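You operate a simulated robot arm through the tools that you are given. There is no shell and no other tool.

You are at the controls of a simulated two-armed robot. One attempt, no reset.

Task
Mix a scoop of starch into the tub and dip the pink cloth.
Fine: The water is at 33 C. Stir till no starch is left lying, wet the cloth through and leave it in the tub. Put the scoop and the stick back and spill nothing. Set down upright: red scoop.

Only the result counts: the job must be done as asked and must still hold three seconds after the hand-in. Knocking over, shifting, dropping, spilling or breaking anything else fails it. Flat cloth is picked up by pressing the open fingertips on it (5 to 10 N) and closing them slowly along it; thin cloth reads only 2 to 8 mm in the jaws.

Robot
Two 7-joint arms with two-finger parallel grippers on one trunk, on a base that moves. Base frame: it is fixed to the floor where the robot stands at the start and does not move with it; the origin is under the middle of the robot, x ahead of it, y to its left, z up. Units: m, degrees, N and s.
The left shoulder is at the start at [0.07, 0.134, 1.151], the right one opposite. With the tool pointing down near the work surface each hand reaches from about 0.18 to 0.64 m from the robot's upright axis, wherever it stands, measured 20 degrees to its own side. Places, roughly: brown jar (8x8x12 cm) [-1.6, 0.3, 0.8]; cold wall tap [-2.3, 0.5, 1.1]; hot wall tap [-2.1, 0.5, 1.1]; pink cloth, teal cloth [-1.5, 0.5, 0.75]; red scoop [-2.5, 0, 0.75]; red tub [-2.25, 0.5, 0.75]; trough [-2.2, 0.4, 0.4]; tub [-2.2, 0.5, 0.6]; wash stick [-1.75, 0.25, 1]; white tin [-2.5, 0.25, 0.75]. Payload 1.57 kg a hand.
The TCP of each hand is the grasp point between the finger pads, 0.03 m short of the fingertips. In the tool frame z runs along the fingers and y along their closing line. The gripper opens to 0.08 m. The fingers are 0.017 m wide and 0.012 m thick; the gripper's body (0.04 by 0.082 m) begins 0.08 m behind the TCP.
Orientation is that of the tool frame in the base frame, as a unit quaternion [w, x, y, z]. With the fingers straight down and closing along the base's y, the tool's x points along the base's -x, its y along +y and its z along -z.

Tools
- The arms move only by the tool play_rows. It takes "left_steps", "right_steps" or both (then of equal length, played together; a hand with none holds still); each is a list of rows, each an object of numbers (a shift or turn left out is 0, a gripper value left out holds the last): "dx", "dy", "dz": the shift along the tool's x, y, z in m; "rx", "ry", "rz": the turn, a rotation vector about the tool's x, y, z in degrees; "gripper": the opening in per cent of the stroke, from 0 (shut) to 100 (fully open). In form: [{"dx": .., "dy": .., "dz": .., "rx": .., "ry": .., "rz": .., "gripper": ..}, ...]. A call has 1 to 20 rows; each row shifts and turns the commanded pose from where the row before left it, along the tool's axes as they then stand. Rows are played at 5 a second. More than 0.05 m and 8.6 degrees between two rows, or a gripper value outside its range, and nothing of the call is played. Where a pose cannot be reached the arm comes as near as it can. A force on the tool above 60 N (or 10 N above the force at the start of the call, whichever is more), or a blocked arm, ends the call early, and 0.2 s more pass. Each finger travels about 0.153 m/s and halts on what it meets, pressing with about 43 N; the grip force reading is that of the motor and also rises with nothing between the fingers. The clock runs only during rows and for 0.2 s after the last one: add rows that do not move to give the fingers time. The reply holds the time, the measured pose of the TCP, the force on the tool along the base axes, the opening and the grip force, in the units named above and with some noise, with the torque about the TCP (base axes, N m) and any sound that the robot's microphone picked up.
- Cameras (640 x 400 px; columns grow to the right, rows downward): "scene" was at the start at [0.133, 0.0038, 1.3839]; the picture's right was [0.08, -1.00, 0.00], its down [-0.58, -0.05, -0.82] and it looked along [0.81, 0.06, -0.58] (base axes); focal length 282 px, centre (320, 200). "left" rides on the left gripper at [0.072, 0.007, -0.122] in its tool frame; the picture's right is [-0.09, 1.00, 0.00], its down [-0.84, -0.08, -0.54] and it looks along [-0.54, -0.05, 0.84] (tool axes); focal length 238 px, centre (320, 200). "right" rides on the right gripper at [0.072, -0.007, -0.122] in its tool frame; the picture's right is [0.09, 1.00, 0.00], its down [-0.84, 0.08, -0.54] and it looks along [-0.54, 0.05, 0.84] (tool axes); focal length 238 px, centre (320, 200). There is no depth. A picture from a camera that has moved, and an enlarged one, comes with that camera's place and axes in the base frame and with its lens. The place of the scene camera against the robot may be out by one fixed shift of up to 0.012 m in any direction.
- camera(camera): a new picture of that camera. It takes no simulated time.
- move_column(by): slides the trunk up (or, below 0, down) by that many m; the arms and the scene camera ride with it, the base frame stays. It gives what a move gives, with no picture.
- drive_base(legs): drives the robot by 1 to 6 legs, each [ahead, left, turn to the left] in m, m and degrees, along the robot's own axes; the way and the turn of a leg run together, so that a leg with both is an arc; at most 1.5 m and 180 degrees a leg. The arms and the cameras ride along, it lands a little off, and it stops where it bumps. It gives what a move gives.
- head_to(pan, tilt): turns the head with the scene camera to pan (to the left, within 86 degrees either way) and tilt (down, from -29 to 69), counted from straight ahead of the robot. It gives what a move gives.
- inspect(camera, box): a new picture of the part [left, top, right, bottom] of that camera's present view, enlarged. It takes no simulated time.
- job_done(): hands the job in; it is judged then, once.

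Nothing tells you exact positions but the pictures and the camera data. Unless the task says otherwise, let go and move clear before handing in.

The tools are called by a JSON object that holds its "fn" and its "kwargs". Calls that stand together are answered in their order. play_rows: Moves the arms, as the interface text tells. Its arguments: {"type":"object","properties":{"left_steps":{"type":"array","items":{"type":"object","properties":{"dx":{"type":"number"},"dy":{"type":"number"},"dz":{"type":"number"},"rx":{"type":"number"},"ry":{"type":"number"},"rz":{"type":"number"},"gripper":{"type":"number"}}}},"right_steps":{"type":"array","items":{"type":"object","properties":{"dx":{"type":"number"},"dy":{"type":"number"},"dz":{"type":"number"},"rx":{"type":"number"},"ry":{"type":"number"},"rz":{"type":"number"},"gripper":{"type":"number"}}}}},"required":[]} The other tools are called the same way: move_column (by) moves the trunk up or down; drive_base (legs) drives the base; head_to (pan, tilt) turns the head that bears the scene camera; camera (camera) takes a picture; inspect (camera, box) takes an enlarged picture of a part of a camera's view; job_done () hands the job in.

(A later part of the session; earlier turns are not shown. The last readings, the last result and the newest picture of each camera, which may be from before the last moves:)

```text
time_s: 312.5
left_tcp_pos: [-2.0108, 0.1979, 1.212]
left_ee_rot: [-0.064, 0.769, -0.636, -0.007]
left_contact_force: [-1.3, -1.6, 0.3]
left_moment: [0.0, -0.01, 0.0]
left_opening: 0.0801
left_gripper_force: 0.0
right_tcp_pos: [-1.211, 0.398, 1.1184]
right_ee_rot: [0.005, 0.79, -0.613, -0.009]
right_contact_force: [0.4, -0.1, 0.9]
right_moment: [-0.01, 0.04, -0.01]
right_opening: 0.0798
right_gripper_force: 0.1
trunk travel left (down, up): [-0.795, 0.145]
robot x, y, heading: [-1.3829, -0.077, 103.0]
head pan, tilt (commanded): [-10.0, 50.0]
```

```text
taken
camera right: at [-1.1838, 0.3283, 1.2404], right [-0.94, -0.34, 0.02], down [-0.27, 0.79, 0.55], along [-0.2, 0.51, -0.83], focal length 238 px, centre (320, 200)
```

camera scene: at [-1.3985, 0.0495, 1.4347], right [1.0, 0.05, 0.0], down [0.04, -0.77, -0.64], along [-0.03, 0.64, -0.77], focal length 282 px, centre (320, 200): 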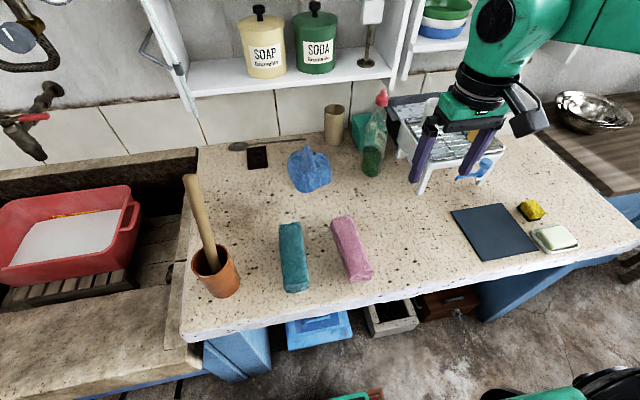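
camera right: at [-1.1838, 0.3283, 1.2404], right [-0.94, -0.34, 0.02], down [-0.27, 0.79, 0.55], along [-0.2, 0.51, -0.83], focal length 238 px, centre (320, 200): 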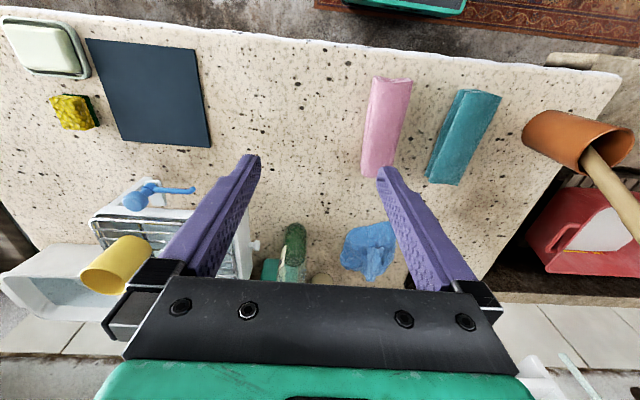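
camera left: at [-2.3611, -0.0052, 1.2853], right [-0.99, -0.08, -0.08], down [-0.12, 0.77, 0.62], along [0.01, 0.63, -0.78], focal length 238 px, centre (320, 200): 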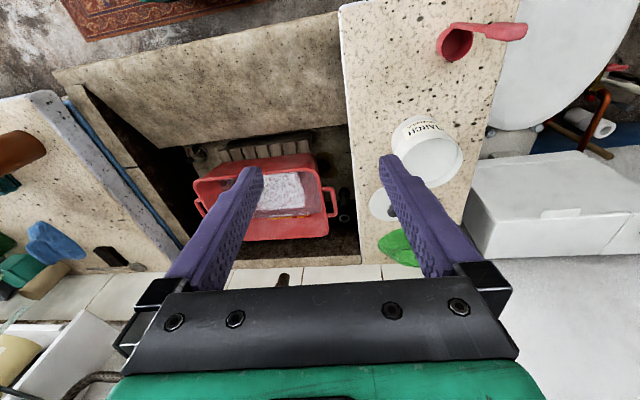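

The hand is straight down and the pink cloth is in its view. I zoom to locate its edges.

{"fn": "inspect", "kwargs": {"camera": "right", "box": [330, 60, 450, 190]}}

{"fn": "inspect", "kwargs": {"camera": "scene", "box": [270, 190, 410, 310]}}

```text
3.08 times, centred on (390, 125) of right
camera zoom: at [-1.1838, 0.3283, 1.2404], right [-0.94, -0.34, 0.02], down [-0.27, 0.79, 0.55], along [-0.2, 0.51, -0.83], focal length 733 px, centre (105, 431)
```

zoom: 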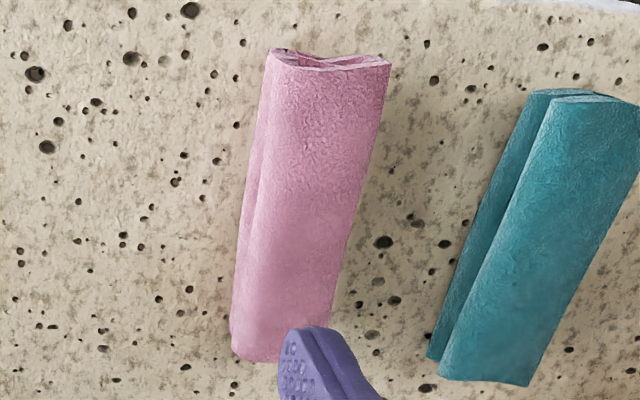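

```text
3.33 times, centred on (340, 250) of scene
camera zoom: at [-1.3985, 0.0495, 1.4347], right [1.0, 0.05, 0.0], down [0.04, -0.77, -0.64], along [-0.03, 0.64, -0.77], focal length 938 px, centre (253, 33)
```

zoom: 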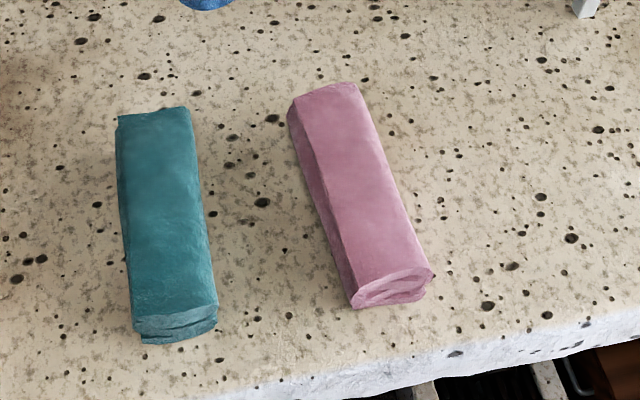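

By triangulation the counter top here is at about 0.80 and the cloth's top at 0.83; its centre is near (-1.341, 0.408), long axis at heading 108 deg. I move over it and align the yaw.

{"fn": "play_rows", "kwargs": {"right_steps": [{"dy": 0.0313, "dx": -0.0106}, {"dy": 0.0313, "dx": -0.0106}, {"dy": 0.0313, "dx": -0.0106}, {"dy": 0.0311, "dx": -0.0106}, {"rz": -3.7, "rx": -0.2, "ry": -1.1}, {}]}}

{"fn": "move_column", "kwargs": {"by": -0.18}}

{"fn": "camera", "kwargs": {"camera": "right"}}

{"fn": "camera", "kwargs": {"camera": "scene"}}

```text
time_s: 313.9
left_tcp_pos: [-2.0097, 0.1973, 1.2149]
left_ee_rot: [-0.064, 0.769, -0.636, -0.008]
left_contact_force: [-0.6, 0.2, 0.7]
left_moment: [0.04, -0.01, 0.01]
left_opening: 0.08
left_gripper_force: 0.0
right_tcp_pos: [-1.3424, 0.4062, 1.122]
right_ee_rot: [-0.001, 0.809, -0.587, -0.018]
right_contact_force: [1.1, -0.5, -0.6]
right_moment: [0.01, 0.01, -0.01]
right_opening: 0.08
right_gripper_force: 0.0
trunk travel left (down, up): [-0.795, 0.145]
robot x, y, heading: [-1.3802, -0.0717, 103.0]
head pan, tilt (commanded): [-10.0, 50.0]
```

```text
time_s: 315.9
left_tcp_pos: [-2.0093, 0.1987, 1.0343]
left_ee_rot: [-0.064, 0.769, -0.636, -0.007]
left_contact_force: [0.7, 0.3, -0.4]
left_moment: [0.01, -0.03, 0.01]
left_opening: 0.08
left_gripper_force: 0.1
right_tcp_pos: [-1.3424, 0.4065, 0.9422]
right_ee_rot: [-0.002, 0.81, -0.586, -0.019]
right_contact_force: [0.0, 0.0, 0.0]
right_moment: [0.01, -0.02, 0.02]
right_opening: 0.0801
right_gripper_force: 0.3
trunk travel left (down, up): [-0.615, 0.325]
robot x, y, heading: [-1.3794, -0.0725, 103.3]
head pan, tilt (commanded): [-10.0, 50.0]
```

```text
taken
camera right: at [-1.3104, 0.3359, 1.062], right [-0.92, -0.4, 0.02], down [-0.32, 0.76, 0.57], along [-0.24, 0.52, -0.82], focal length 238 px, centre (320, 200)
```

right: 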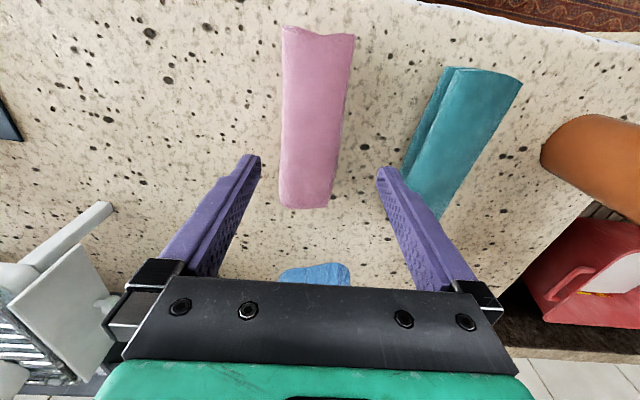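

```text
taken
camera scene: at [-1.3981, 0.0494, 1.2548], right [1.0, 0.05, 0.0], down [0.04, -0.77, -0.64], along [-0.03, 0.64, -0.77], focal length 282 px, centre (320, 200)
```

scene: 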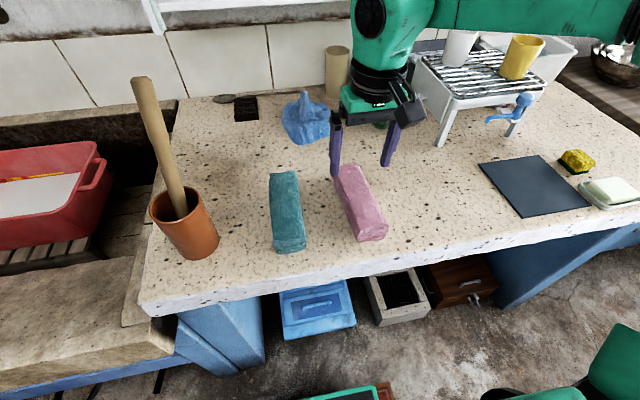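

The cloth lies exactly under the hand. I true the tool to vertical, centre it, and descend with open fingers on both sides of the folded cloth.

{"fn": "play_rows", "kwargs": {"right_steps": [{"rx": 1.1, "ry": 1.9}, {"dx": -0.0068, "dy": -0.0016}, {"dz": 0.025}, {"dz": 0.025}, {"dz": 0.02}, {}, {}]}}

{"fn": "camera", "kwargs": {"camera": "right"}}

{"fn": "inspect", "kwargs": {"camera": "scene", "box": [280, 80, 440, 250]}}

```text
time_s: 317.5
left_tcp_pos: [-2.0099, 0.1978, 1.0343]
left_ee_rot: [-0.064, 0.769, -0.636, -0.007]
left_contact_force: [0.0, 0.5, 0.0]
left_moment: [0.01, 0.0, 0.01]
left_opening: 0.0799
left_gripper_force: 0.0
right_tcp_pos: [-1.3431, 0.4122, 0.8719]
right_ee_rot: [-0.001, 0.809, -0.588, 0.001]
right_contact_force: [0.7, -0.2, 0.7]
right_moment: [0.0, -0.01, 0.02]
right_opening: 0.0798
right_gripper_force: 0.1
trunk travel left (down, up): [-0.615, 0.325]
robot x, y, heading: [-1.3783, -0.0725, 102.7]
head pan, tilt (commanded): [-10.0, 50.0]
```

```text
taken
camera right: at [-1.3142, 0.345, 0.9943], right [-0.92, -0.4, 0.0], down [-0.33, 0.77, 0.54], along [-0.21, 0.5, -0.84], focal length 238 px, centre (320, 200)
```

right: 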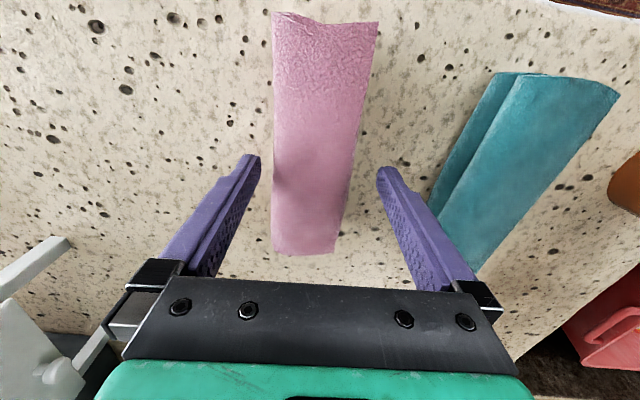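

```text
2.35 times, centred on (360, 165) of scene
camera zoom: at [-1.3982, 0.0496, 1.2547], right [1.0, 0.05, 0.0], down [0.04, -0.77, -0.64], along [-0.03, 0.64, -0.77], focal length 662 px, centre (226, 282)
```

zoom: 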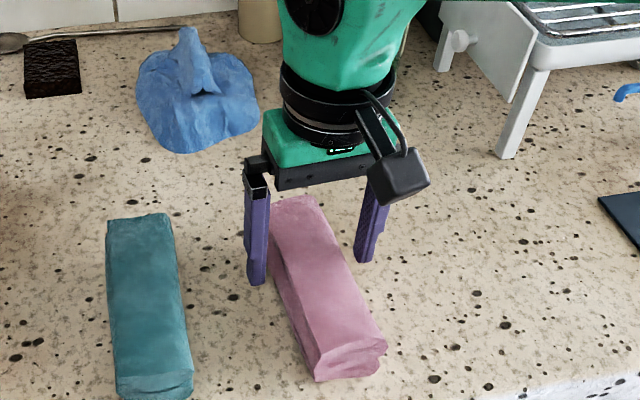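

The fingers straddle the cloth with some room on both sides. I go down until the fingertips are just above the counter.

{"fn": "play_rows", "kwargs": {"right_steps": [{"dz": 0.012}, {"dz": 0.012}, {}]}}

{"fn": "play_rows", "kwargs": {"right_steps": [{"dz": 0.006}, {"dz": 0.005}, {}]}}

{"fn": "inspect", "kwargs": {"camera": "scene", "box": [280, 80, 440, 250]}}

```text
time_s: 318.3
left_tcp_pos: [-2.0093, 0.1984, 1.0334]
left_ee_rot: [-0.064, 0.769, -0.636, -0.007]
left_contact_force: [0.2, 0.4, -0.4]
left_moment: [-0.01, 0.01, -0.05]
left_opening: 0.0801
left_gripper_force: 0.1
right_tcp_pos: [-1.3439, 0.4109, 0.847]
right_ee_rot: [0.0, 0.809, -0.587, 0.001]
right_contact_force: [0.4, 0.3, 0.6]
right_moment: [-0.02, 0.0, -0.03]
right_opening: 0.0801
right_gripper_force: 0.1
trunk travel left (down, up): [-0.615, 0.325]
robot x, y, heading: [-1.3784, -0.074, 102.8]
head pan, tilt (commanded): [-10.0, 50.0]
```

```text
time_s: 319.1
left_tcp_pos: [-2.0093, 0.1981, 1.0335]
left_ee_rot: [-0.064, 0.769, -0.636, -0.007]
left_contact_force: [-0.2, 0.2, -0.2]
left_moment: [0.02, -0.01, 0.02]
left_opening: 0.08
left_gripper_force: 0.0
right_tcp_pos: [-1.3446, 0.4117, 0.8369]
right_ee_rot: [0.001, 0.81, -0.587, 0.0]
right_contact_force: [0.8, 0.5, -0.6]
right_moment: [0.01, 0.01, -0.01]
right_opening: 0.0797
right_gripper_force: 0.1
trunk travel left (down, up): [-0.615, 0.325]
robot x, y, heading: [-1.3769, -0.0737, 102.9]
head pan, tilt (commanded): [-10.0, 50.0]
```

```text
2.35 times, centred on (360, 165) of scene
camera zoom: at [-1.3982, 0.0495, 1.2547], right [1.0, 0.05, 0.0], down [0.04, -0.77, -0.64], along [-0.03, 0.64, -0.77], focal length 662 px, centre (226, 282)
```

zoom: 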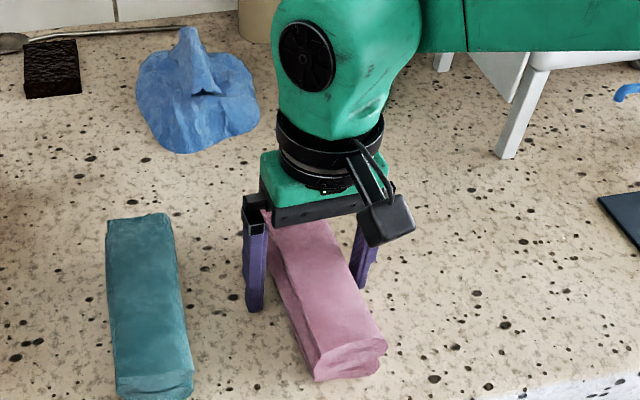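

No contact yet, fingertips about 7 mm over the counter. I close slowly on the stack.

{"fn": "play_rows", "kwargs": {"right_steps": [{"gripper": 95}, {"gripper": 90}, {"gripper": 85}, {"gripper": 80}, {"gripper": 75}, {"gripper": 70}, {"gripper": 65}, {"gripper": 60}, {}]}}

{"fn": "camera", "kwargs": {"camera": "right"}}

{"fn": "inspect", "kwargs": {"camera": "scene", "box": [280, 80, 440, 250]}}

```text
time_s: 321.1
left_tcp_pos: [-2.0099, 0.1986, 1.0331]
left_ee_rot: [-0.063, 0.769, -0.636, -0.007]
left_contact_force: [-1.0, 0.2, 0.1]
left_moment: [0.01, -0.02, 0.0]
left_opening: 0.0798
left_gripper_force: 0.1
right_tcp_pos: [-1.3443, 0.4127, 0.837]
right_ee_rot: [0.001, 0.81, -0.587, 0.001]
right_contact_force: [0.4, -0.1, -0.4]
right_moment: [-0.02, -0.03, 0.0]
right_opening: 0.0591
right_gripper_force: 42.9
trunk travel left (down, up): [-0.615, 0.325]
robot x, y, heading: [-1.3766, -0.0719, 102.8]
head pan, tilt (commanded): [-10.0, 50.0]
```

```text
taken
camera right: at [-1.3145, 0.3448, 0.9597], right [-0.92, -0.4, 0.0], down [-0.33, 0.77, 0.54], along [-0.21, 0.5, -0.84], focal length 238 px, centre (320, 200)
```

right: 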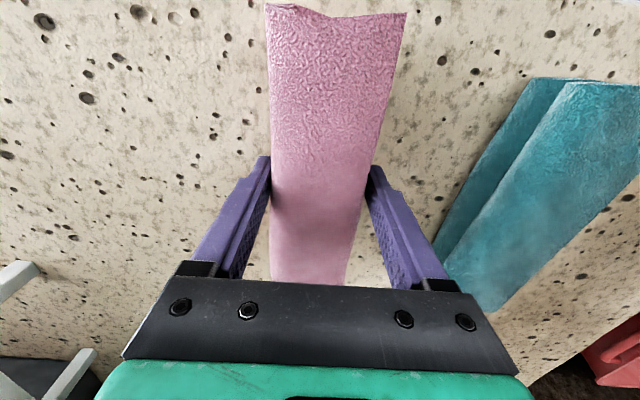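

```text
2.35 times, centred on (360, 165) of scene
camera zoom: at [-1.3982, 0.0496, 1.2547], right [1.0, 0.05, 0.0], down [0.04, -0.77, -0.64], along [-0.03, 0.64, -0.77], focal length 662 px, centre (226, 282)
```

zoom: 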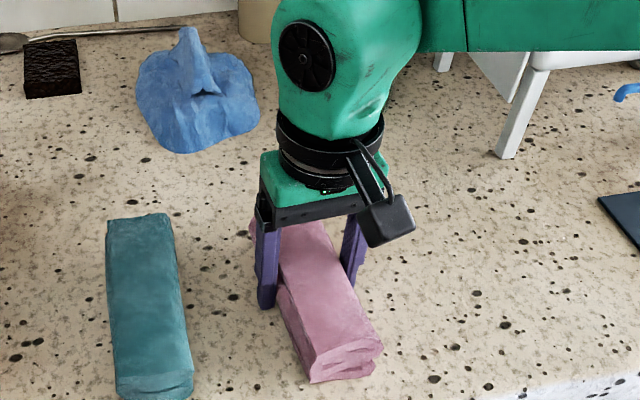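

The stack is held at 59 mm with full force. I lift it a few centimetres and check.

{"fn": "play_rows", "kwargs": {"right_steps": [{"gripper": 40}, {}, {"dz": -0.01}, {"dz": -0.02}, {"dz": -0.02}, {}, {}]}}

{"fn": "inspect", "kwargs": {"camera": "scene", "box": [280, 80, 440, 250]}}

```text
time_s: 322.7
left_tcp_pos: [-2.0103, 0.1986, 1.033]
left_ee_rot: [-0.062, 0.769, -0.636, -0.008]
left_contact_force: [0.2, -0.6, 0.0]
left_moment: [0.0, -0.02, -0.01]
left_opening: 0.0797
left_gripper_force: 0.2
right_tcp_pos: [-1.3452, 0.4142, 0.8859]
right_ee_rot: [0.001, 0.81, -0.587, 0.002]
right_contact_force: [-0.5, 0.0, -1.0]
right_moment: [0.02, 0.01, 0.0]
right_opening: 0.0591
right_gripper_force: 42.6
trunk travel left (down, up): [-0.615, 0.325]
robot x, y, heading: [-1.3757, -0.0733, 102.9]
head pan, tilt (commanded): [-10.0, 50.0]
```

```text
2.35 times, centred on (360, 165) of scene
camera zoom: at [-1.3982, 0.0496, 1.2547], right [1.0, 0.05, 0.0], down [0.04, -0.77, -0.64], along [-0.03, 0.64, -0.77], focal length 662 px, centre (226, 282)
```

zoom: 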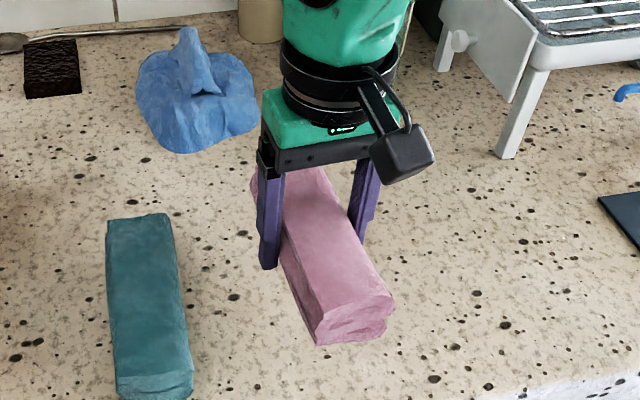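

The folded cloth hangs safely in the grip. I lift it higher, pull it back toward the robot, raise the trunk so it clears the stick, and drive left to the tub.

{"fn": "play_rows", "kwargs": {"right_steps": [{"dz": -0.033}, {"dz": -0.033}, {"dz": -0.033}, {"dx": 0.033}, {"dx": 0.033}, {"dx": 0.033}, {}]}}

{"fn": "move_column", "kwargs": {"by": 0.22}}

{"fn": "camera", "kwargs": {"camera": "scene"}}

```text
time_s: 324.3
left_tcp_pos: [-2.0103, 0.1983, 1.033]
left_ee_rot: [-0.063, 0.769, -0.636, -0.007]
left_contact_force: [0.1, 0.2, -0.2]
left_moment: [0.0, 0.0, -0.01]
left_opening: 0.08
left_gripper_force: 0.0
right_tcp_pos: [-1.3112, 0.3199, 0.9869]
right_ee_rot: [0.001, 0.809, -0.587, 0.002]
right_contact_force: [0.1, -0.3, 0.0]
right_moment: [-0.01, 0.01, 0.0]
right_opening: 0.059
right_gripper_force: 42.7
trunk travel left (down, up): [-0.615, 0.325]
robot x, y, heading: [-1.3765, -0.0716, 102.9]
head pan, tilt (commanded): [-10.0, 50.0]
```

```text
time_s: 326.6
left_tcp_pos: [-2.0101, 0.1987, 1.2542]
left_ee_rot: [-0.063, 0.769, -0.636, -0.007]
left_contact_force: [0.0, 0.6, -0.9]
left_moment: [0.02, -0.01, 0.01]
left_opening: 0.0801
left_gripper_force: 0.2
right_tcp_pos: [-1.3123, 0.3205, 1.206]
right_ee_rot: [0.0, 0.81, -0.587, 0.001]
right_contact_force: [0.2, 0.1, -0.4]
right_moment: [-0.02, -0.02, 0.01]
right_opening: 0.0592
right_gripper_force: 43.1
trunk travel left (down, up): [-0.835, 0.105]
robot x, y, heading: [-1.3767, -0.0744, 102.7]
head pan, tilt (commanded): [-10.0, 50.0]
```

```text
taken
camera scene: at [-1.3982, 0.0497, 1.4747], right [1.0, 0.05, 0.0], down [0.04, -0.77, -0.64], along [-0.03, 0.64, -0.77], focal length 282 px, centre (320, 200)
```

scene: 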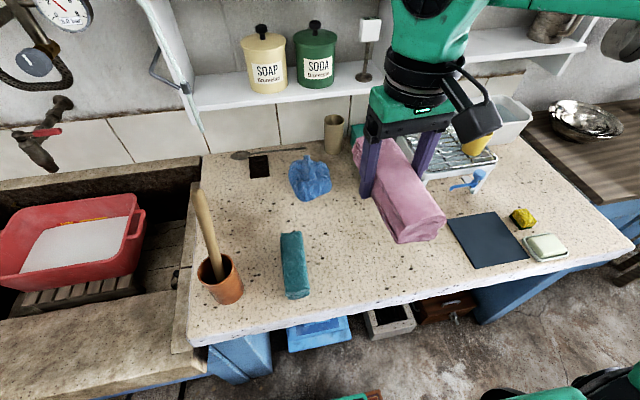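

High enough over jar and stick. Driving left in two legs.

{"fn": "drive_base", "kwargs": {"legs": [[0, 0.43, 0]]}}

{"fn": "drive_base", "kwargs": {"legs": [[0.03, 0.41, 0]]}}

{"fn": "camera", "kwargs": {"camera": "scene"}}

```text
time_s: 329.3
left_tcp_pos: [-2.4301, 0.1023, 1.2541]
left_ee_rot: [-0.063, 0.769, -0.636, -0.009]
left_contact_force: [-0.1, -0.6, -0.1]
left_moment: [0.0, 0.01, 0.0]
left_opening: 0.08
left_gripper_force: 0.0
right_tcp_pos: [-1.7321, 0.2249, 1.2064]
right_ee_rot: [0.002, 0.809, -0.587, 0.0]
right_contact_force: [0.0, 0.1, -0.8]
right_moment: [-0.01, 0.01, 0.02]
right_opening: 0.0593
right_gripper_force: 43.1
trunk travel left (down, up): [-0.835, 0.105]
robot x, y, heading: [-1.798, -0.171, 102.8]
head pan, tilt (commanded): [-10.0, 50.0]
```

```text
time_s: 331.9
left_tcp_pos: [-2.8409, 0.0396, 1.2537]
left_ee_rot: [-0.062, 0.768, -0.637, -0.007]
left_contact_force: [-0.5, -0.9, -0.2]
left_moment: [-0.02, 0.04, 0.02]
left_opening: 0.0798
left_gripper_force: 0.1
right_tcp_pos: [-2.1422, 0.1603, 1.2048]
right_ee_rot: [0.001, 0.809, -0.587, 0.0]
right_contact_force: [0.0, 0.2, -1.5]
right_moment: [0.02, -0.01, -0.01]
right_opening: 0.0593
right_gripper_force: 42.6
trunk travel left (down, up): [-0.835, 0.105]
robot x, y, heading: [-2.205, -0.2324, 102.8]
head pan, tilt (commanded): [-10.0, 50.0]
```

```text
taken
camera scene: at [-2.2291, -0.1105, 1.4747], right [1.0, 0.05, 0.0], down [0.04, -0.77, -0.64], along [-0.03, 0.64, -0.77], focal length 282 px, centre (320, 200)
```

scene: 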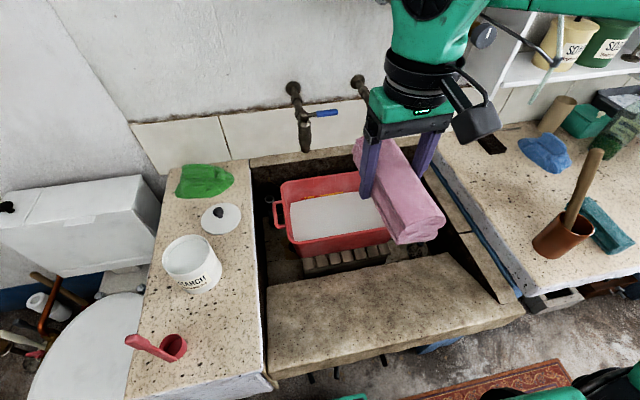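

The base stands before the tub. I turn the cloth crosswise (about 92 degrees) so its long side runs along the tub.

{"fn": "play_rows", "kwargs": {"right_steps": [{"rz": 8.34}, {"rz": 8.34}, {"rz": 8.34}, {"rz": 8.34}, {"rz": 8.34}, {"rz": 8.34}, {"rz": 8.34}, {"rz": 8.34}, {"rz": 8.34}, {"rz": 8.34}, {"rz": 8.34}, {}, {}]}}

{"fn": "camera", "kwargs": {"camera": "scene"}}

```text
time_s: 334.7
left_tcp_pos: [-2.8441, 0.0398, 1.2531]
left_ee_rot: [-0.063, 0.768, -0.637, -0.007]
left_contact_force: [0.1, 0.8, 0.7]
left_moment: [0.01, 0.02, 0.03]
left_opening: 0.08
left_gripper_force: 0.0
right_tcp_pos: [-2.1439, 0.1608, 1.2045]
right_ee_rot: [0.0, -0.142, 0.99, -0.002]
right_contact_force: [0.2, -0.5, -0.9]
right_moment: [0.04, 0.01, -0.01]
right_opening: 0.0592
right_gripper_force: 43.2
trunk travel left (down, up): [-0.835, 0.105]
robot x, y, heading: [-2.2112, -0.2339, 102.9]
head pan, tilt (commanded): [-10.0, 50.0]
```

```text
taken
camera scene: at [-2.2313, -0.1108, 1.4747], right [1.0, 0.05, 0.0], down [0.04, -0.77, -0.64], along [-0.03, 0.64, -0.77], focal length 282 px, centre (320, 200)
```

scene: 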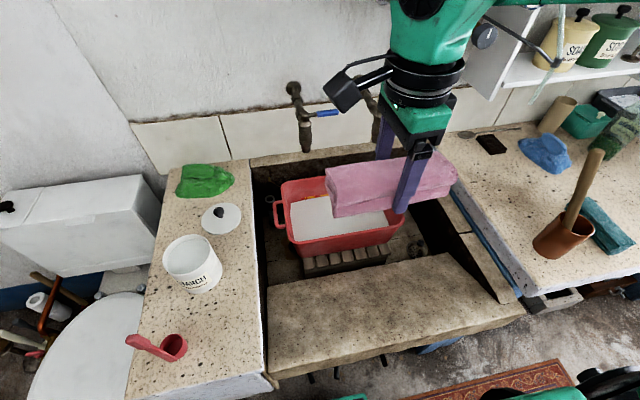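

The cloth is crosswise. I move the base 2 cm closer, pitch the hand 25 degrees forward for reach, and lower the trunk, keeping in front of the taps.

{"fn": "drive_base", "kwargs": {"legs": [[0.02, 0, 0]]}}

{"fn": "play_rows", "kwargs": {"right_steps": [{"rx": -8.33, "dy": 0.0319}, {"rx": -8.33, "dy": 0.0319}, {"rx": -8.33, "dy": 0.0319}, {"dx": -0.03}, {}]}}

{"fn": "move_column", "kwargs": {"by": -0.25}}

{"fn": "camera", "kwargs": {"camera": "scene"}}

```text
time_s: 335.4
left_tcp_pos: [-2.8458, 0.0532, 1.2537]
left_ee_rot: [-0.065, 0.768, -0.637, -0.009]
left_contact_force: [0.4, -0.3, -1.0]
left_moment: [0.02, 0.0, 0.01]
left_opening: 0.0801
left_gripper_force: 0.0
right_tcp_pos: [-2.1479, 0.1753, 1.206]
right_ee_rot: [0.001, -0.142, 0.99, 0.0]
right_contact_force: [0.2, -0.9, -0.1]
right_moment: [0.04, 0.02, -0.02]
right_opening: 0.0592
right_gripper_force: 43.1
trunk travel left (down, up): [-0.835, 0.105]
robot x, y, heading: [-2.2197, -0.2177, 103.1]
head pan, tilt (commanded): [-10.0, 50.0]
```

```text
time_s: 336.6
left_tcp_pos: [-2.8468, 0.0578, 1.2518]
left_ee_rot: [-0.062, 0.769, -0.637, -0.008]
left_contact_force: [0.0, 0.6, -0.9]
left_moment: [0.05, -0.01, -0.03]
left_opening: 0.0799
left_gripper_force: 0.1
right_tcp_pos: [-2.1464, 0.2766, 1.2174]
right_ee_rot: [-0.03, -0.139, 0.966, 0.214]
right_contact_force: [-0.4, 1.1, -0.6]
right_moment: [0.02, 0.01, 0.04]
right_opening: 0.0592
right_gripper_force: 42.8
trunk travel left (down, up): [-0.835, 0.105]
robot x, y, heading: [-2.2141, -0.2111, 102.6]
head pan, tilt (commanded): [-10.0, 50.0]
```

```text
time_s: 339.2
left_tcp_pos: [-2.8459, 0.0577, 1.0024]
left_ee_rot: [-0.063, 0.768, -0.637, -0.007]
left_contact_force: [0.2, 0.1, -0.6]
left_moment: [0.0, 0.02, -0.02]
left_opening: 0.08
left_gripper_force: 0.0
right_tcp_pos: [-2.1468, 0.278, 0.967]
right_ee_rot: [-0.031, -0.138, 0.967, 0.213]
right_contact_force: [-0.6, 0.0, -0.8]
right_moment: [0.0, 0.0, -0.02]
right_opening: 0.0594
right_gripper_force: 42.7
trunk travel left (down, up): [-0.585, 0.355]
robot x, y, heading: [-2.2182, -0.2133, 103.4]
head pan, tilt (commanded): [-10.0, 50.0]
```

```text
taken
camera scene: at [-2.2358, -0.0914, 1.2248], right [1.0, 0.05, 0.0], down [0.04, -0.77, -0.64], along [-0.03, 0.64, -0.77], focal length 282 px, centre (320, 200)
```

scene: 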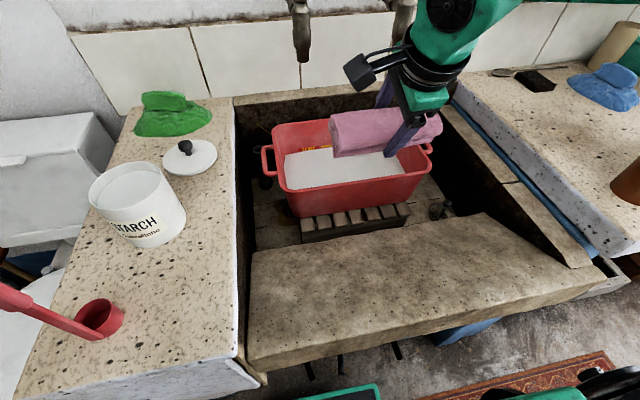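

The cloth hovers in front of the tub below the taps' level soon. I lower it to just above rim height, still in front.

{"fn": "play_rows", "kwargs": {"right_steps": [{"dy": -0.0189, "dz": 0.0409}, {"dy": -0.0189, "dz": 0.0409}, {"dy": -0.0147, "dz": 0.0318}, {}, {}]}}

{"fn": "camera", "kwargs": {"camera": "scene"}}

```text
time_s: 340.4
left_tcp_pos: [-2.8483, 0.0593, 1.0014]
left_ee_rot: [-0.063, 0.768, -0.637, -0.006]
left_contact_force: [0.1, 0.2, -0.4]
left_moment: [0.0, -0.01, 0.0]
left_opening: 0.0802
left_gripper_force: 0.0
right_tcp_pos: [-2.1474, 0.2777, 0.8425]
right_ee_rot: [-0.03, -0.138, 0.967, 0.212]
right_contact_force: [-0.1, 0.0, -1.0]
right_moment: [0.0, 0.02, 0.0]
right_opening: 0.0593
right_gripper_force: 42.8
trunk travel left (down, up): [-0.585, 0.355]
robot x, y, heading: [-2.2183, -0.2121, 102.8]
head pan, tilt (commanded): [-10.0, 50.0]
```

```text
taken
camera scene: at [-2.2359, -0.0912, 1.2247], right [1.0, 0.05, 0.0], down [0.04, -0.77, -0.64], along [-0.03, 0.64, -0.77], focal length 282 px, centre (320, 200)
```

scene: 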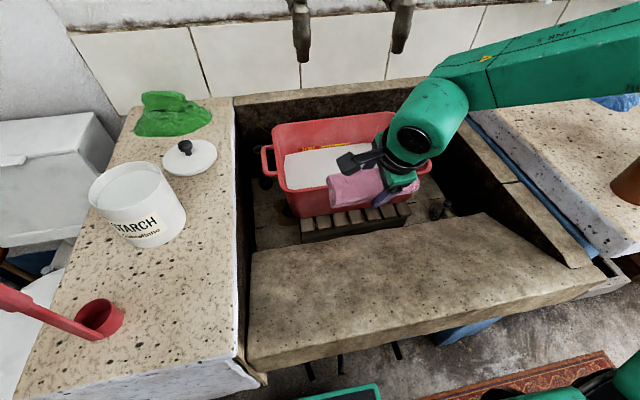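

Just above rim height. Now forward over the tub, below the tap spouts.

{"fn": "play_rows", "kwargs": {"right_steps": [{"dy": 0.0363, "dz": 0.0168}, {"dy": 0.0363, "dz": 0.0168}, {"dy": 0.0363, "dz": 0.0168}, {"dy": 0.0363, "dz": 0.0168}, {"dy": 0.0363, "dz": 0.0168}, {}, {}]}}

{"fn": "camera", "kwargs": {"camera": "scene"}}

{"fn": "camera", "kwargs": {"camera": "right"}}

```text
time_s: 342.0
left_tcp_pos: [-2.8476, 0.0594, 1.0021]
left_ee_rot: [-0.064, 0.768, -0.637, -0.007]
left_contact_force: [0.0, 0.4, -0.2]
left_moment: [-0.02, 0.02, 0.03]
left_opening: 0.08
left_gripper_force: 0.2
right_tcp_pos: [-2.1724, 0.4335, 0.8505]
right_ee_rot: [-0.03, -0.139, 0.966, 0.214]
right_contact_force: [0.1, -0.1, -0.6]
right_moment: [-0.01, 0.02, 0.02]
right_opening: 0.0591
right_gripper_force: 43.3
right hand out of reach, approached as far as the arm can: row 4, 5
trunk travel left (down, up): [-0.585, 0.355]
robot x, y, heading: [-2.2198, -0.2173, 102.9]
head pan, tilt (commanded): [-10.0, 50.0]
```

```text
taken
camera scene: at [-2.2358, -0.0914, 1.2247], right [1.0, 0.05, 0.0], down [0.04, -0.77, -0.64], along [-0.03, 0.64, -0.77], focal length 282 px, centre (320, 200)
```

scene: 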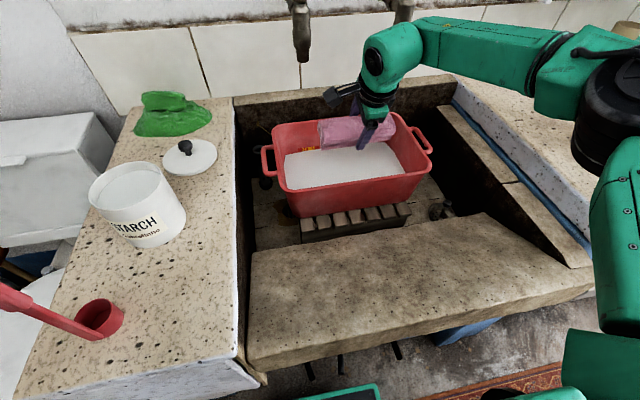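

```text
taken
camera right: at [-2.2254, 0.3567, 0.958], right [-0.34, 0.84, 0.42], down [0.85, 0.08, 0.52], along [0.41, 0.53, -0.74], focal length 238 px, centre (320, 200)
```

right: 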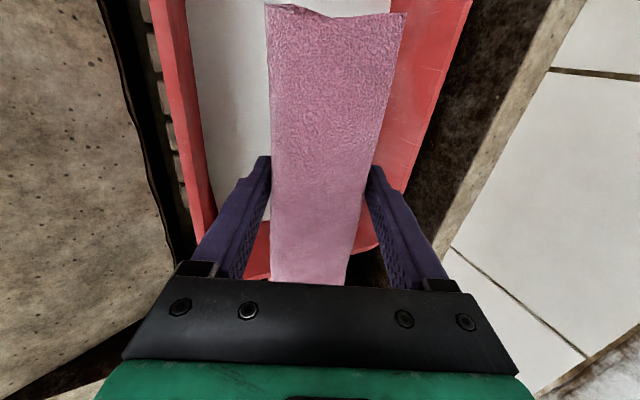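

The arm reached a limit at F 0.64, a little short of the tub's middle. I try lowering here with small steps to see how it behaves.

{"fn": "play_rows", "kwargs": {"right_steps": [{"dy": -0.0084, "dz": 0.0182}, {"dy": -0.0084, "dz": 0.0182}, {"dy": -0.0084, "dz": 0.0182}, {}]}}

```text
time_s: 343.0
left_tcp_pos: [-2.8473, 0.0582, 1.0012]
left_ee_rot: [-0.064, 0.768, -0.637, -0.007]
left_contact_force: [-0.2, -0.6, -0.4]
left_moment: [-0.03, -0.01, 0.04]
left_opening: 0.0798
left_gripper_force: 0.0
right_tcp_pos: [-2.1629, 0.4217, 0.7944]
right_ee_rot: [-0.031, -0.139, 0.967, 0.214]
right_contact_force: [0.3, 0.9, -0.6]
right_moment: [0.01, -0.03, 0.0]
right_opening: 0.0591
right_gripper_force: 43.3
right hand out of reach, approached as far as the arm can: row 1, 2, 3
trunk travel left (down, up): [-0.585, 0.355]
robot x, y, heading: [-2.2125, -0.2123, 103.0]
head pan, tilt (commanded): [-10.0, 50.0]
```

Lowering here pushes the hand back toward the rim, so I stop. I raise the hand again and will lower the trunk further instead; first a look at the left arm's clearances.

{"fn": "play_rows", "kwargs": {"right_steps": [{"dy": 0.0126, "dz": -0.0272}, {"dy": 0.0126, "dz": -0.0272}, {"dy": 0.0126, "dz": -0.0272}, {"dy": 0.0126, "dz": -0.0272}, {}]}}

{"fn": "head_to", "kwargs": {"pan": 35, "tilt": 40}}

{"fn": "camera", "kwargs": {"camera": "scene"}}

```text
time_s: 344.2
left_tcp_pos: [-2.8466, 0.0584, 1.0008]
left_ee_rot: [-0.063, 0.768, -0.637, -0.008]
left_contact_force: [-0.3, 0.4, 0.0]
left_moment: [0.01, 0.0, -0.03]
left_opening: 0.08
left_gripper_force: 0.1
right_tcp_pos: [-2.1639, 0.4223, 0.915]
right_ee_rot: [-0.03, -0.138, 0.967, 0.212]
right_contact_force: [0.1, -1.2, -0.7]
right_moment: [-0.01, 0.01, -0.03]
right_opening: 0.059
right_gripper_force: 42.6
trunk travel left (down, up): [-0.585, 0.355]
robot x, y, heading: [-2.2193, -0.2131, 102.6]
head pan, tilt (commanded): [-10.0, 50.0]
```

```text
time_s: 345.4
left_tcp_pos: [-2.8479, 0.0585, 1.0013]
left_ee_rot: [-0.063, 0.768, -0.638, -0.007]
left_contact_force: [0.6, 0.4, -0.2]
left_moment: [0.0, 0.01, 0.01]
left_opening: 0.0799
left_gripper_force: 0.0
right_tcp_pos: [-2.1639, 0.4219, 0.9149]
right_ee_rot: [-0.03, -0.138, 0.967, 0.212]
right_contact_force: [-0.1, 0.1, -0.5]
right_moment: [0.0, -0.02, -0.03]
right_opening: 0.0592
right_gripper_force: 42.8
trunk travel left (down, up): [-0.585, 0.355]
robot x, y, heading: [-2.2166, -0.2154, 102.9]
head pan, tilt (commanded): [35.0, 40.0]
```

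```text
taken
camera scene: at [-2.295, -0.111, 1.2389], right [0.67, 0.74, 0.0], down [0.48, -0.43, -0.77], along [-0.57, 0.51, -0.64], focal length 282 px, centre (320, 200)
```

scene: 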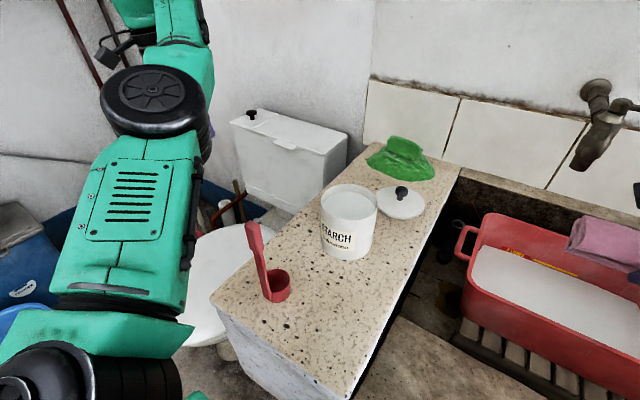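

The left upper arm is close to the counter's front-left corner, so before lowering the trunk I raise the left arm further.

{"fn": "play_rows", "kwargs": {"left_steps": [{"dz": -0.035}, {"dz": -0.035}, {"dz": -0.035}, {"dz": -0.035}, {"dz": -0.035}, {"dz": -0.035}, {}]}}

{"fn": "camera", "kwargs": {"camera": "scene"}}

```text
time_s: 346.9
left_tcp_pos: [-2.8499, 0.0577, 1.0416]
left_ee_rot: [-0.06, 0.768, -0.637, -0.03]
left_contact_force: [0.6, -0.9, 0.1]
left_moment: [0.0, -0.03, -0.06]
left_opening: 0.0799
left_gripper_force: 0.0
left hand out of reach, approached as far as the arm can: row 1, 2, 3, 4, 5, 6
right_tcp_pos: [-2.1635, 0.4213, 0.9134]
right_ee_rot: [-0.03, -0.138, 0.967, 0.213]
right_contact_force: [0.1, 0.6, -0.4]
right_moment: [-0.03, 0.01, -0.04]
right_opening: 0.0594
right_gripper_force: 43.5
trunk travel left (down, up): [-0.585, 0.355]
robot x, y, heading: [-2.216, -0.2157, 103.0]
head pan, tilt (commanded): [35.0, 40.0]
```

```text
taken
camera scene: at [-2.2951, -0.111, 1.2389], right [0.67, 0.74, 0.0], down [0.48, -0.43, -0.77], along [-0.57, 0.51, -0.64], focal length 282 px, centre (320, 200)
```

scene: 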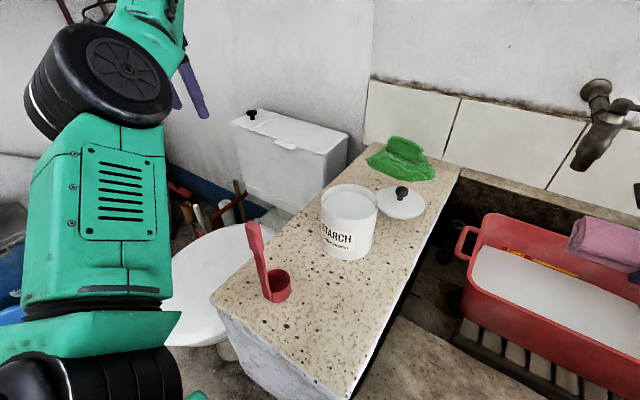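

The left elbow rose clear. Now I test how far forward the right hand gets at this height, then decide the trunk height.

{"fn": "play_rows", "kwargs": {"right_steps": [{"dy": 0.0181, "dz": 0.0084}, {"dy": 0.0181, "dz": 0.0084}, {"dy": 0.0136, "dz": 0.0063}, {}]}}

```text
time_s: 347.9
left_tcp_pos: [-2.85, 0.0565, 1.0403]
left_ee_rot: [-0.06, 0.767, -0.638, -0.03]
left_contact_force: [0.5, 0.7, -0.4]
left_moment: [-0.03, 0.01, 0.02]
left_opening: 0.0799
left_gripper_force: 0.0
right_tcp_pos: [-2.1632, 0.4462, 0.9138]
right_ee_rot: [-0.03, -0.138, 0.967, 0.213]
right_contact_force: [0.0, 0.6, -1.0]
right_moment: [0.04, 0.0, 0.01]
right_opening: 0.0594
right_gripper_force: 43.2
right hand out of reach, approached as far as the arm can: row 2, 3
trunk travel left (down, up): [-0.585, 0.355]
robot x, y, heading: [-2.2147, -0.214, 103.2]
head pan, tilt (commanded): [35.0, 40.0]
```

At this relative height it reaches F 0.648. I bring the base 2 cm closer and then lower the trunk to sink the cloth into the tub.

{"fn": "drive_base", "kwargs": {"legs": [[0.02, 0, 0]]}}

{"fn": "move_column", "kwargs": {"by": -0.1}}

{"fn": "head_to", "kwargs": {"pan": -10, "tilt": 50}}

{"fn": "camera", "kwargs": {"camera": "scene"}}

{"fn": "camera", "kwargs": {"camera": "right"}}

```text
time_s: 348.7
left_tcp_pos: [-2.8583, 0.0718, 1.0439]
left_ee_rot: [-0.063, 0.769, -0.635, -0.032]
left_contact_force: [-1.0, -0.3, -0.1]
left_moment: [0.07, 0.02, 0.0]
left_opening: 0.0799
left_gripper_force: 0.0
right_tcp_pos: [-2.1708, 0.4655, 0.9172]
right_ee_rot: [-0.031, -0.141, 0.965, 0.218]
right_contact_force: [0.1, -0.4, 0.9]
right_moment: [0.02, -0.01, 0.01]
right_opening: 0.0591
right_gripper_force: 43.0
trunk travel left (down, up): [-0.585, 0.355]
robot x, y, heading: [-2.2217, -0.1883, 103.2]
head pan, tilt (commanded): [35.0, 40.0]
```

```text
time_s: 350.1
left_tcp_pos: [-2.8585, 0.0722, 0.9447]
left_ee_rot: [-0.064, 0.77, -0.634, -0.031]
left_contact_force: [-0.4, -0.5, 0.2]
left_moment: [0.06, -0.01, -0.01]
left_opening: 0.08
left_gripper_force: 0.1
right_tcp_pos: [-2.1686, 0.4664, 0.8174]
right_ee_rot: [-0.031, -0.142, 0.965, 0.217]
right_contact_force: [0.3, 0.2, -0.4]
right_moment: [0.02, -0.05, -0.01]
right_opening: 0.0592
right_gripper_force: 43.0
trunk travel left (down, up): [-0.485, 0.455]
robot x, y, heading: [-2.2187, -0.1914, 103.3]
head pan, tilt (commanded): [35.0, 40.0]
```

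```text
time_s: 351.2
left_tcp_pos: [-2.8592, 0.0726, 0.9452]
left_ee_rot: [-0.063, 0.77, -0.634, -0.032]
left_contact_force: [0.3, 0.1, -0.1]
left_moment: [-0.05, 0.03, 0.03]
left_opening: 0.0801
left_gripper_force: 0.0
right_tcp_pos: [-2.1704, 0.4677, 0.8178]
right_ee_rot: [-0.032, -0.143, 0.965, 0.217]
right_contact_force: [0.7, 0.2, -0.7]
right_moment: [0.01, -0.02, -0.01]
right_opening: 0.0593
right_gripper_force: 42.5
trunk travel left (down, up): [-0.485, 0.455]
robot x, y, heading: [-2.2177, -0.1912, 103.1]
head pan, tilt (commanded): [-10.0, 50.0]
```

```text
taken
camera scene: at [-2.2425, -0.0607, 1.1229], right [1.0, 0.06, 0.0], down [0.05, -0.77, -0.64], along [-0.04, 0.64, -0.77], focal length 282 px, centre (320, 200)
```

scene: 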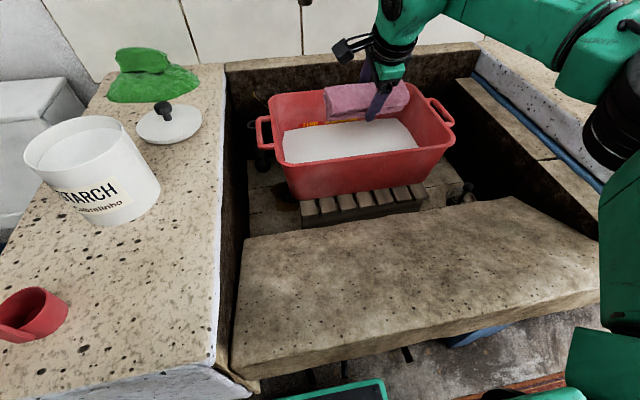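

```text
taken
camera right: at [-2.2226, 0.3896, 0.9252], right [-0.35, 0.84, 0.42], down [0.85, 0.09, 0.52], along [0.4, 0.54, -0.74], focal length 238 px, centre (320, 200)
```

right: 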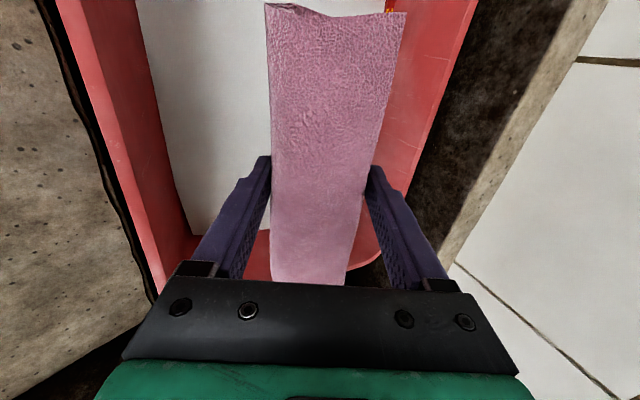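

The cloth is over the middle of the tub, below the taps. Before lowering further I check the left arm against the counter.

{"fn": "head_to", "kwargs": {"pan": 40, "tilt": 45}}

{"fn": "camera", "kwargs": {"camera": "scene"}}

```text
time_s: 352.4
left_tcp_pos: [-2.8595, 0.0715, 0.9444]
left_ee_rot: [-0.063, 0.77, -0.634, -0.032]
left_contact_force: [-0.3, 1.2, 0.2]
left_moment: [-0.06, -0.03, -0.01]
left_opening: 0.08
left_gripper_force: 0.0
right_tcp_pos: [-2.172, 0.4674, 0.8173]
right_ee_rot: [-0.032, -0.143, 0.965, 0.217]
right_contact_force: [-0.4, -0.8, -0.2]
right_moment: [-0.02, 0.04, 0.01]
right_opening: 0.0591
right_gripper_force: 43.4
trunk travel left (down, up): [-0.485, 0.455]
robot x, y, heading: [-2.219, -0.1901, 103.3]
head pan, tilt (commanded): [40.0, 45.0]
```

```text
taken
camera scene: at [-2.3032, -0.089, 1.1298], right [0.6, 0.8, 0.0], down [0.57, -0.43, -0.7], along [-0.57, 0.42, -0.71], focal length 282 px, centre (320, 200)
```

scene: 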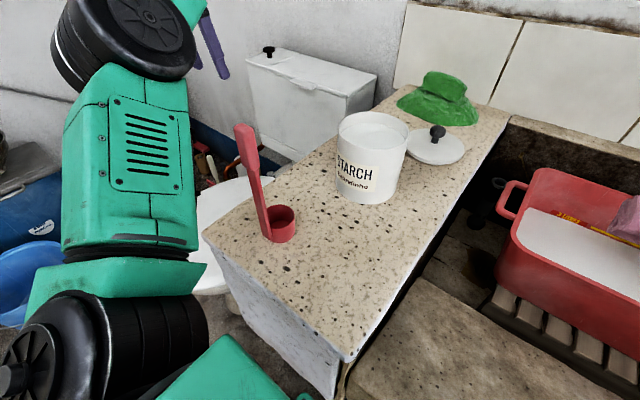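

The left upper arm would come near the counter's edge if I lowered a full 0.1 m, so I lower the trunk only 5 cm and do the rest with the right arm.

{"fn": "move_column", "kwargs": {"by": -0.05}}

{"fn": "play_rows", "kwargs": {"right_steps": [{"dy": -0.0063, "dz": 0.0136}, {"dy": -0.0063, "dz": 0.0136}, {}]}}

{"fn": "head_to", "kwargs": {"pan": -10, "tilt": 50}}

{"fn": "inspect", "kwargs": {"camera": "scene", "box": [220, 0, 500, 240]}}

{"fn": "camera", "kwargs": {"camera": "right"}}

```text
time_s: 353.3
left_tcp_pos: [-2.8597, 0.0721, 0.894]
left_ee_rot: [-0.063, 0.77, -0.634, -0.031]
left_contact_force: [0.2, -0.3, -0.5]
left_moment: [0.07, -0.02, 0.02]
left_opening: 0.0799
left_gripper_force: 0.1
right_tcp_pos: [-2.1719, 0.4673, 0.767]
right_ee_rot: [-0.032, -0.142, 0.965, 0.216]
right_contact_force: [-0.3, 0.4, -0.8]
right_moment: [0.02, -0.08, 0.0]
right_opening: 0.0592
right_gripper_force: 43.4
trunk travel left (down, up): [-0.435, 0.505]
robot x, y, heading: [-2.2229, -0.1919, 103.3]
head pan, tilt (commanded): [40.0, 45.0]
```

```text
time_s: 354.1
left_tcp_pos: [-2.8594, 0.0723, 0.8943]
left_ee_rot: [-0.063, 0.77, -0.634, -0.032]
left_contact_force: [-0.1, -0.5, 0.4]
left_moment: [0.04, -0.01, 0.0]
left_opening: 0.08
left_gripper_force: 0.1
right_tcp_pos: [-2.1715, 0.4674, 0.7387]
right_ee_rot: [-0.031, -0.142, 0.965, 0.217]
right_contact_force: [-1.1, -0.1, 0.1]
right_moment: [0.01, 0.01, 0.02]
right_opening: 0.0589
right_gripper_force: 43.2
trunk travel left (down, up): [-0.435, 0.505]
robot x, y, heading: [-2.2199, -0.1891, 103.3]
head pan, tilt (commanded): [40.0, 45.0]
```

```text
time_s: 355.3
left_tcp_pos: [-2.8591, 0.072, 0.8946]
left_ee_rot: [-0.063, 0.771, -0.633, -0.032]
left_contact_force: [0.3, -0.8, 0.1]
left_moment: [0.06, -0.04, -0.03]
left_opening: 0.0801
left_gripper_force: 0.1
right_tcp_pos: [-2.1724, 0.4676, 0.7377]
right_ee_rot: [-0.033, -0.143, 0.965, 0.217]
right_contact_force: [-0.7, 0.3, -1.6]
right_moment: [-0.06, -0.01, -0.03]
right_opening: 0.0593
right_gripper_force: 43.1
trunk travel left (down, up): [-0.435, 0.505]
robot x, y, heading: [-2.2198, -0.1939, 103.4]
head pan, tilt (commanded): [-10.0, 50.0]
```

```text
1.67 times, centred on (360, 120) of scene
camera zoom: at [-2.2425, -0.0612, 1.0729], right [1.0, 0.06, 0.0], down [0.05, -0.77, -0.64], along [-0.04, 0.64, -0.77], focal length 469 px, centre (253, 333)
```

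zoom: 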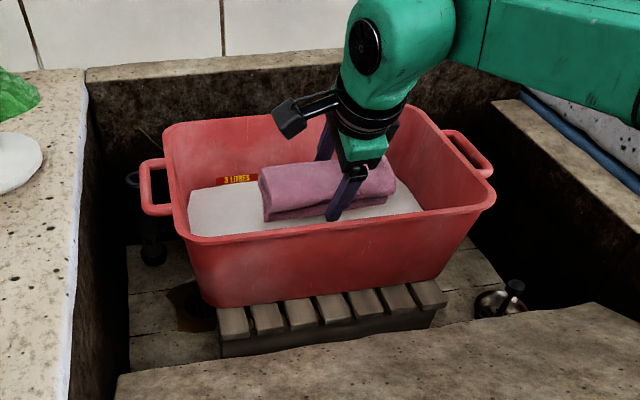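

```text
taken
camera right: at [-2.2234, 0.3895, 0.8458], right [-0.35, 0.84, 0.42], down [0.85, 0.09, 0.52], along [0.4, 0.54, -0.74], focal length 238 px, centre (320, 200)
```

right: 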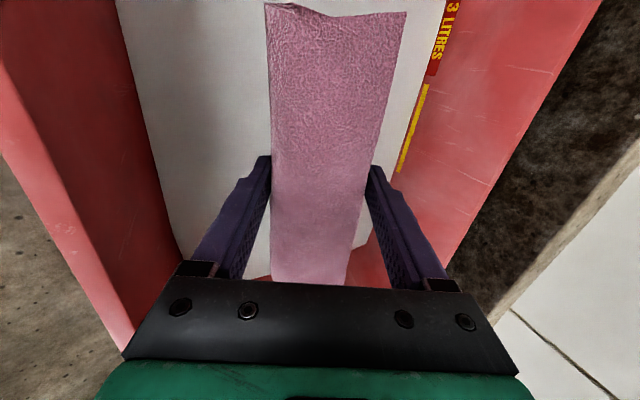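

The cloth is well inside the tub with room around. I lower it into the starch water.

{"fn": "play_rows", "kwargs": {"right_steps": [{"dy": -0.0063, "dz": 0.0136}, {"dy": -0.0063, "dz": 0.0136}, {}]}}

{"fn": "inspect", "kwargs": {"camera": "scene", "box": [220, 0, 500, 240]}}

{"fn": "camera", "kwargs": {"camera": "right"}}

```text
time_s: 356.1
left_tcp_pos: [-2.8603, 0.0712, 0.8947]
left_ee_rot: [-0.063, 0.77, -0.634, -0.033]
left_contact_force: [-0.2, 1.6, 0.1]
left_moment: [-0.02, 0.0, 0.0]
left_opening: 0.08
left_gripper_force: 0.1
right_tcp_pos: [-2.172, 0.4675, 0.7069]
right_ee_rot: [-0.032, -0.142, 0.965, 0.216]
right_contact_force: [-0.3, 0.1, -0.5]
right_moment: [0.0, -0.01, 0.02]
right_opening: 0.0594
right_gripper_force: 43.1
trunk travel left (down, up): [-0.435, 0.505]
robot x, y, heading: [-2.2189, -0.188, 103.5]
head pan, tilt (commanded): [-10.0, 50.0]
```

```text
1.67 times, centred on (360, 120) of scene
camera zoom: at [-2.2425, -0.0613, 1.0729], right [1.0, 0.06, 0.0], down [0.05, -0.77, -0.64], along [-0.04, 0.64, -0.77], focal length 469 px, centre (253, 333)
```

zoom: 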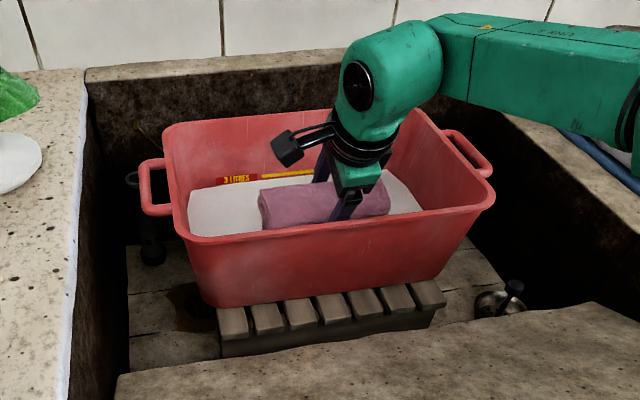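

```text
taken
camera right: at [-2.2232, 0.3895, 0.8157], right [-0.35, 0.83, 0.43], down [0.85, 0.09, 0.52], along [0.4, 0.54, -0.74], focal length 238 px, centre (320, 200)
```

right: 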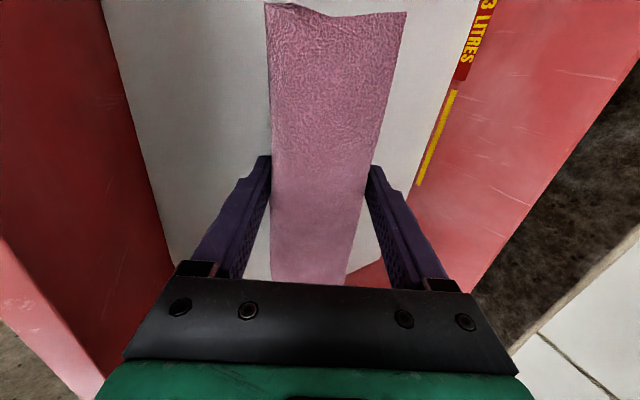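

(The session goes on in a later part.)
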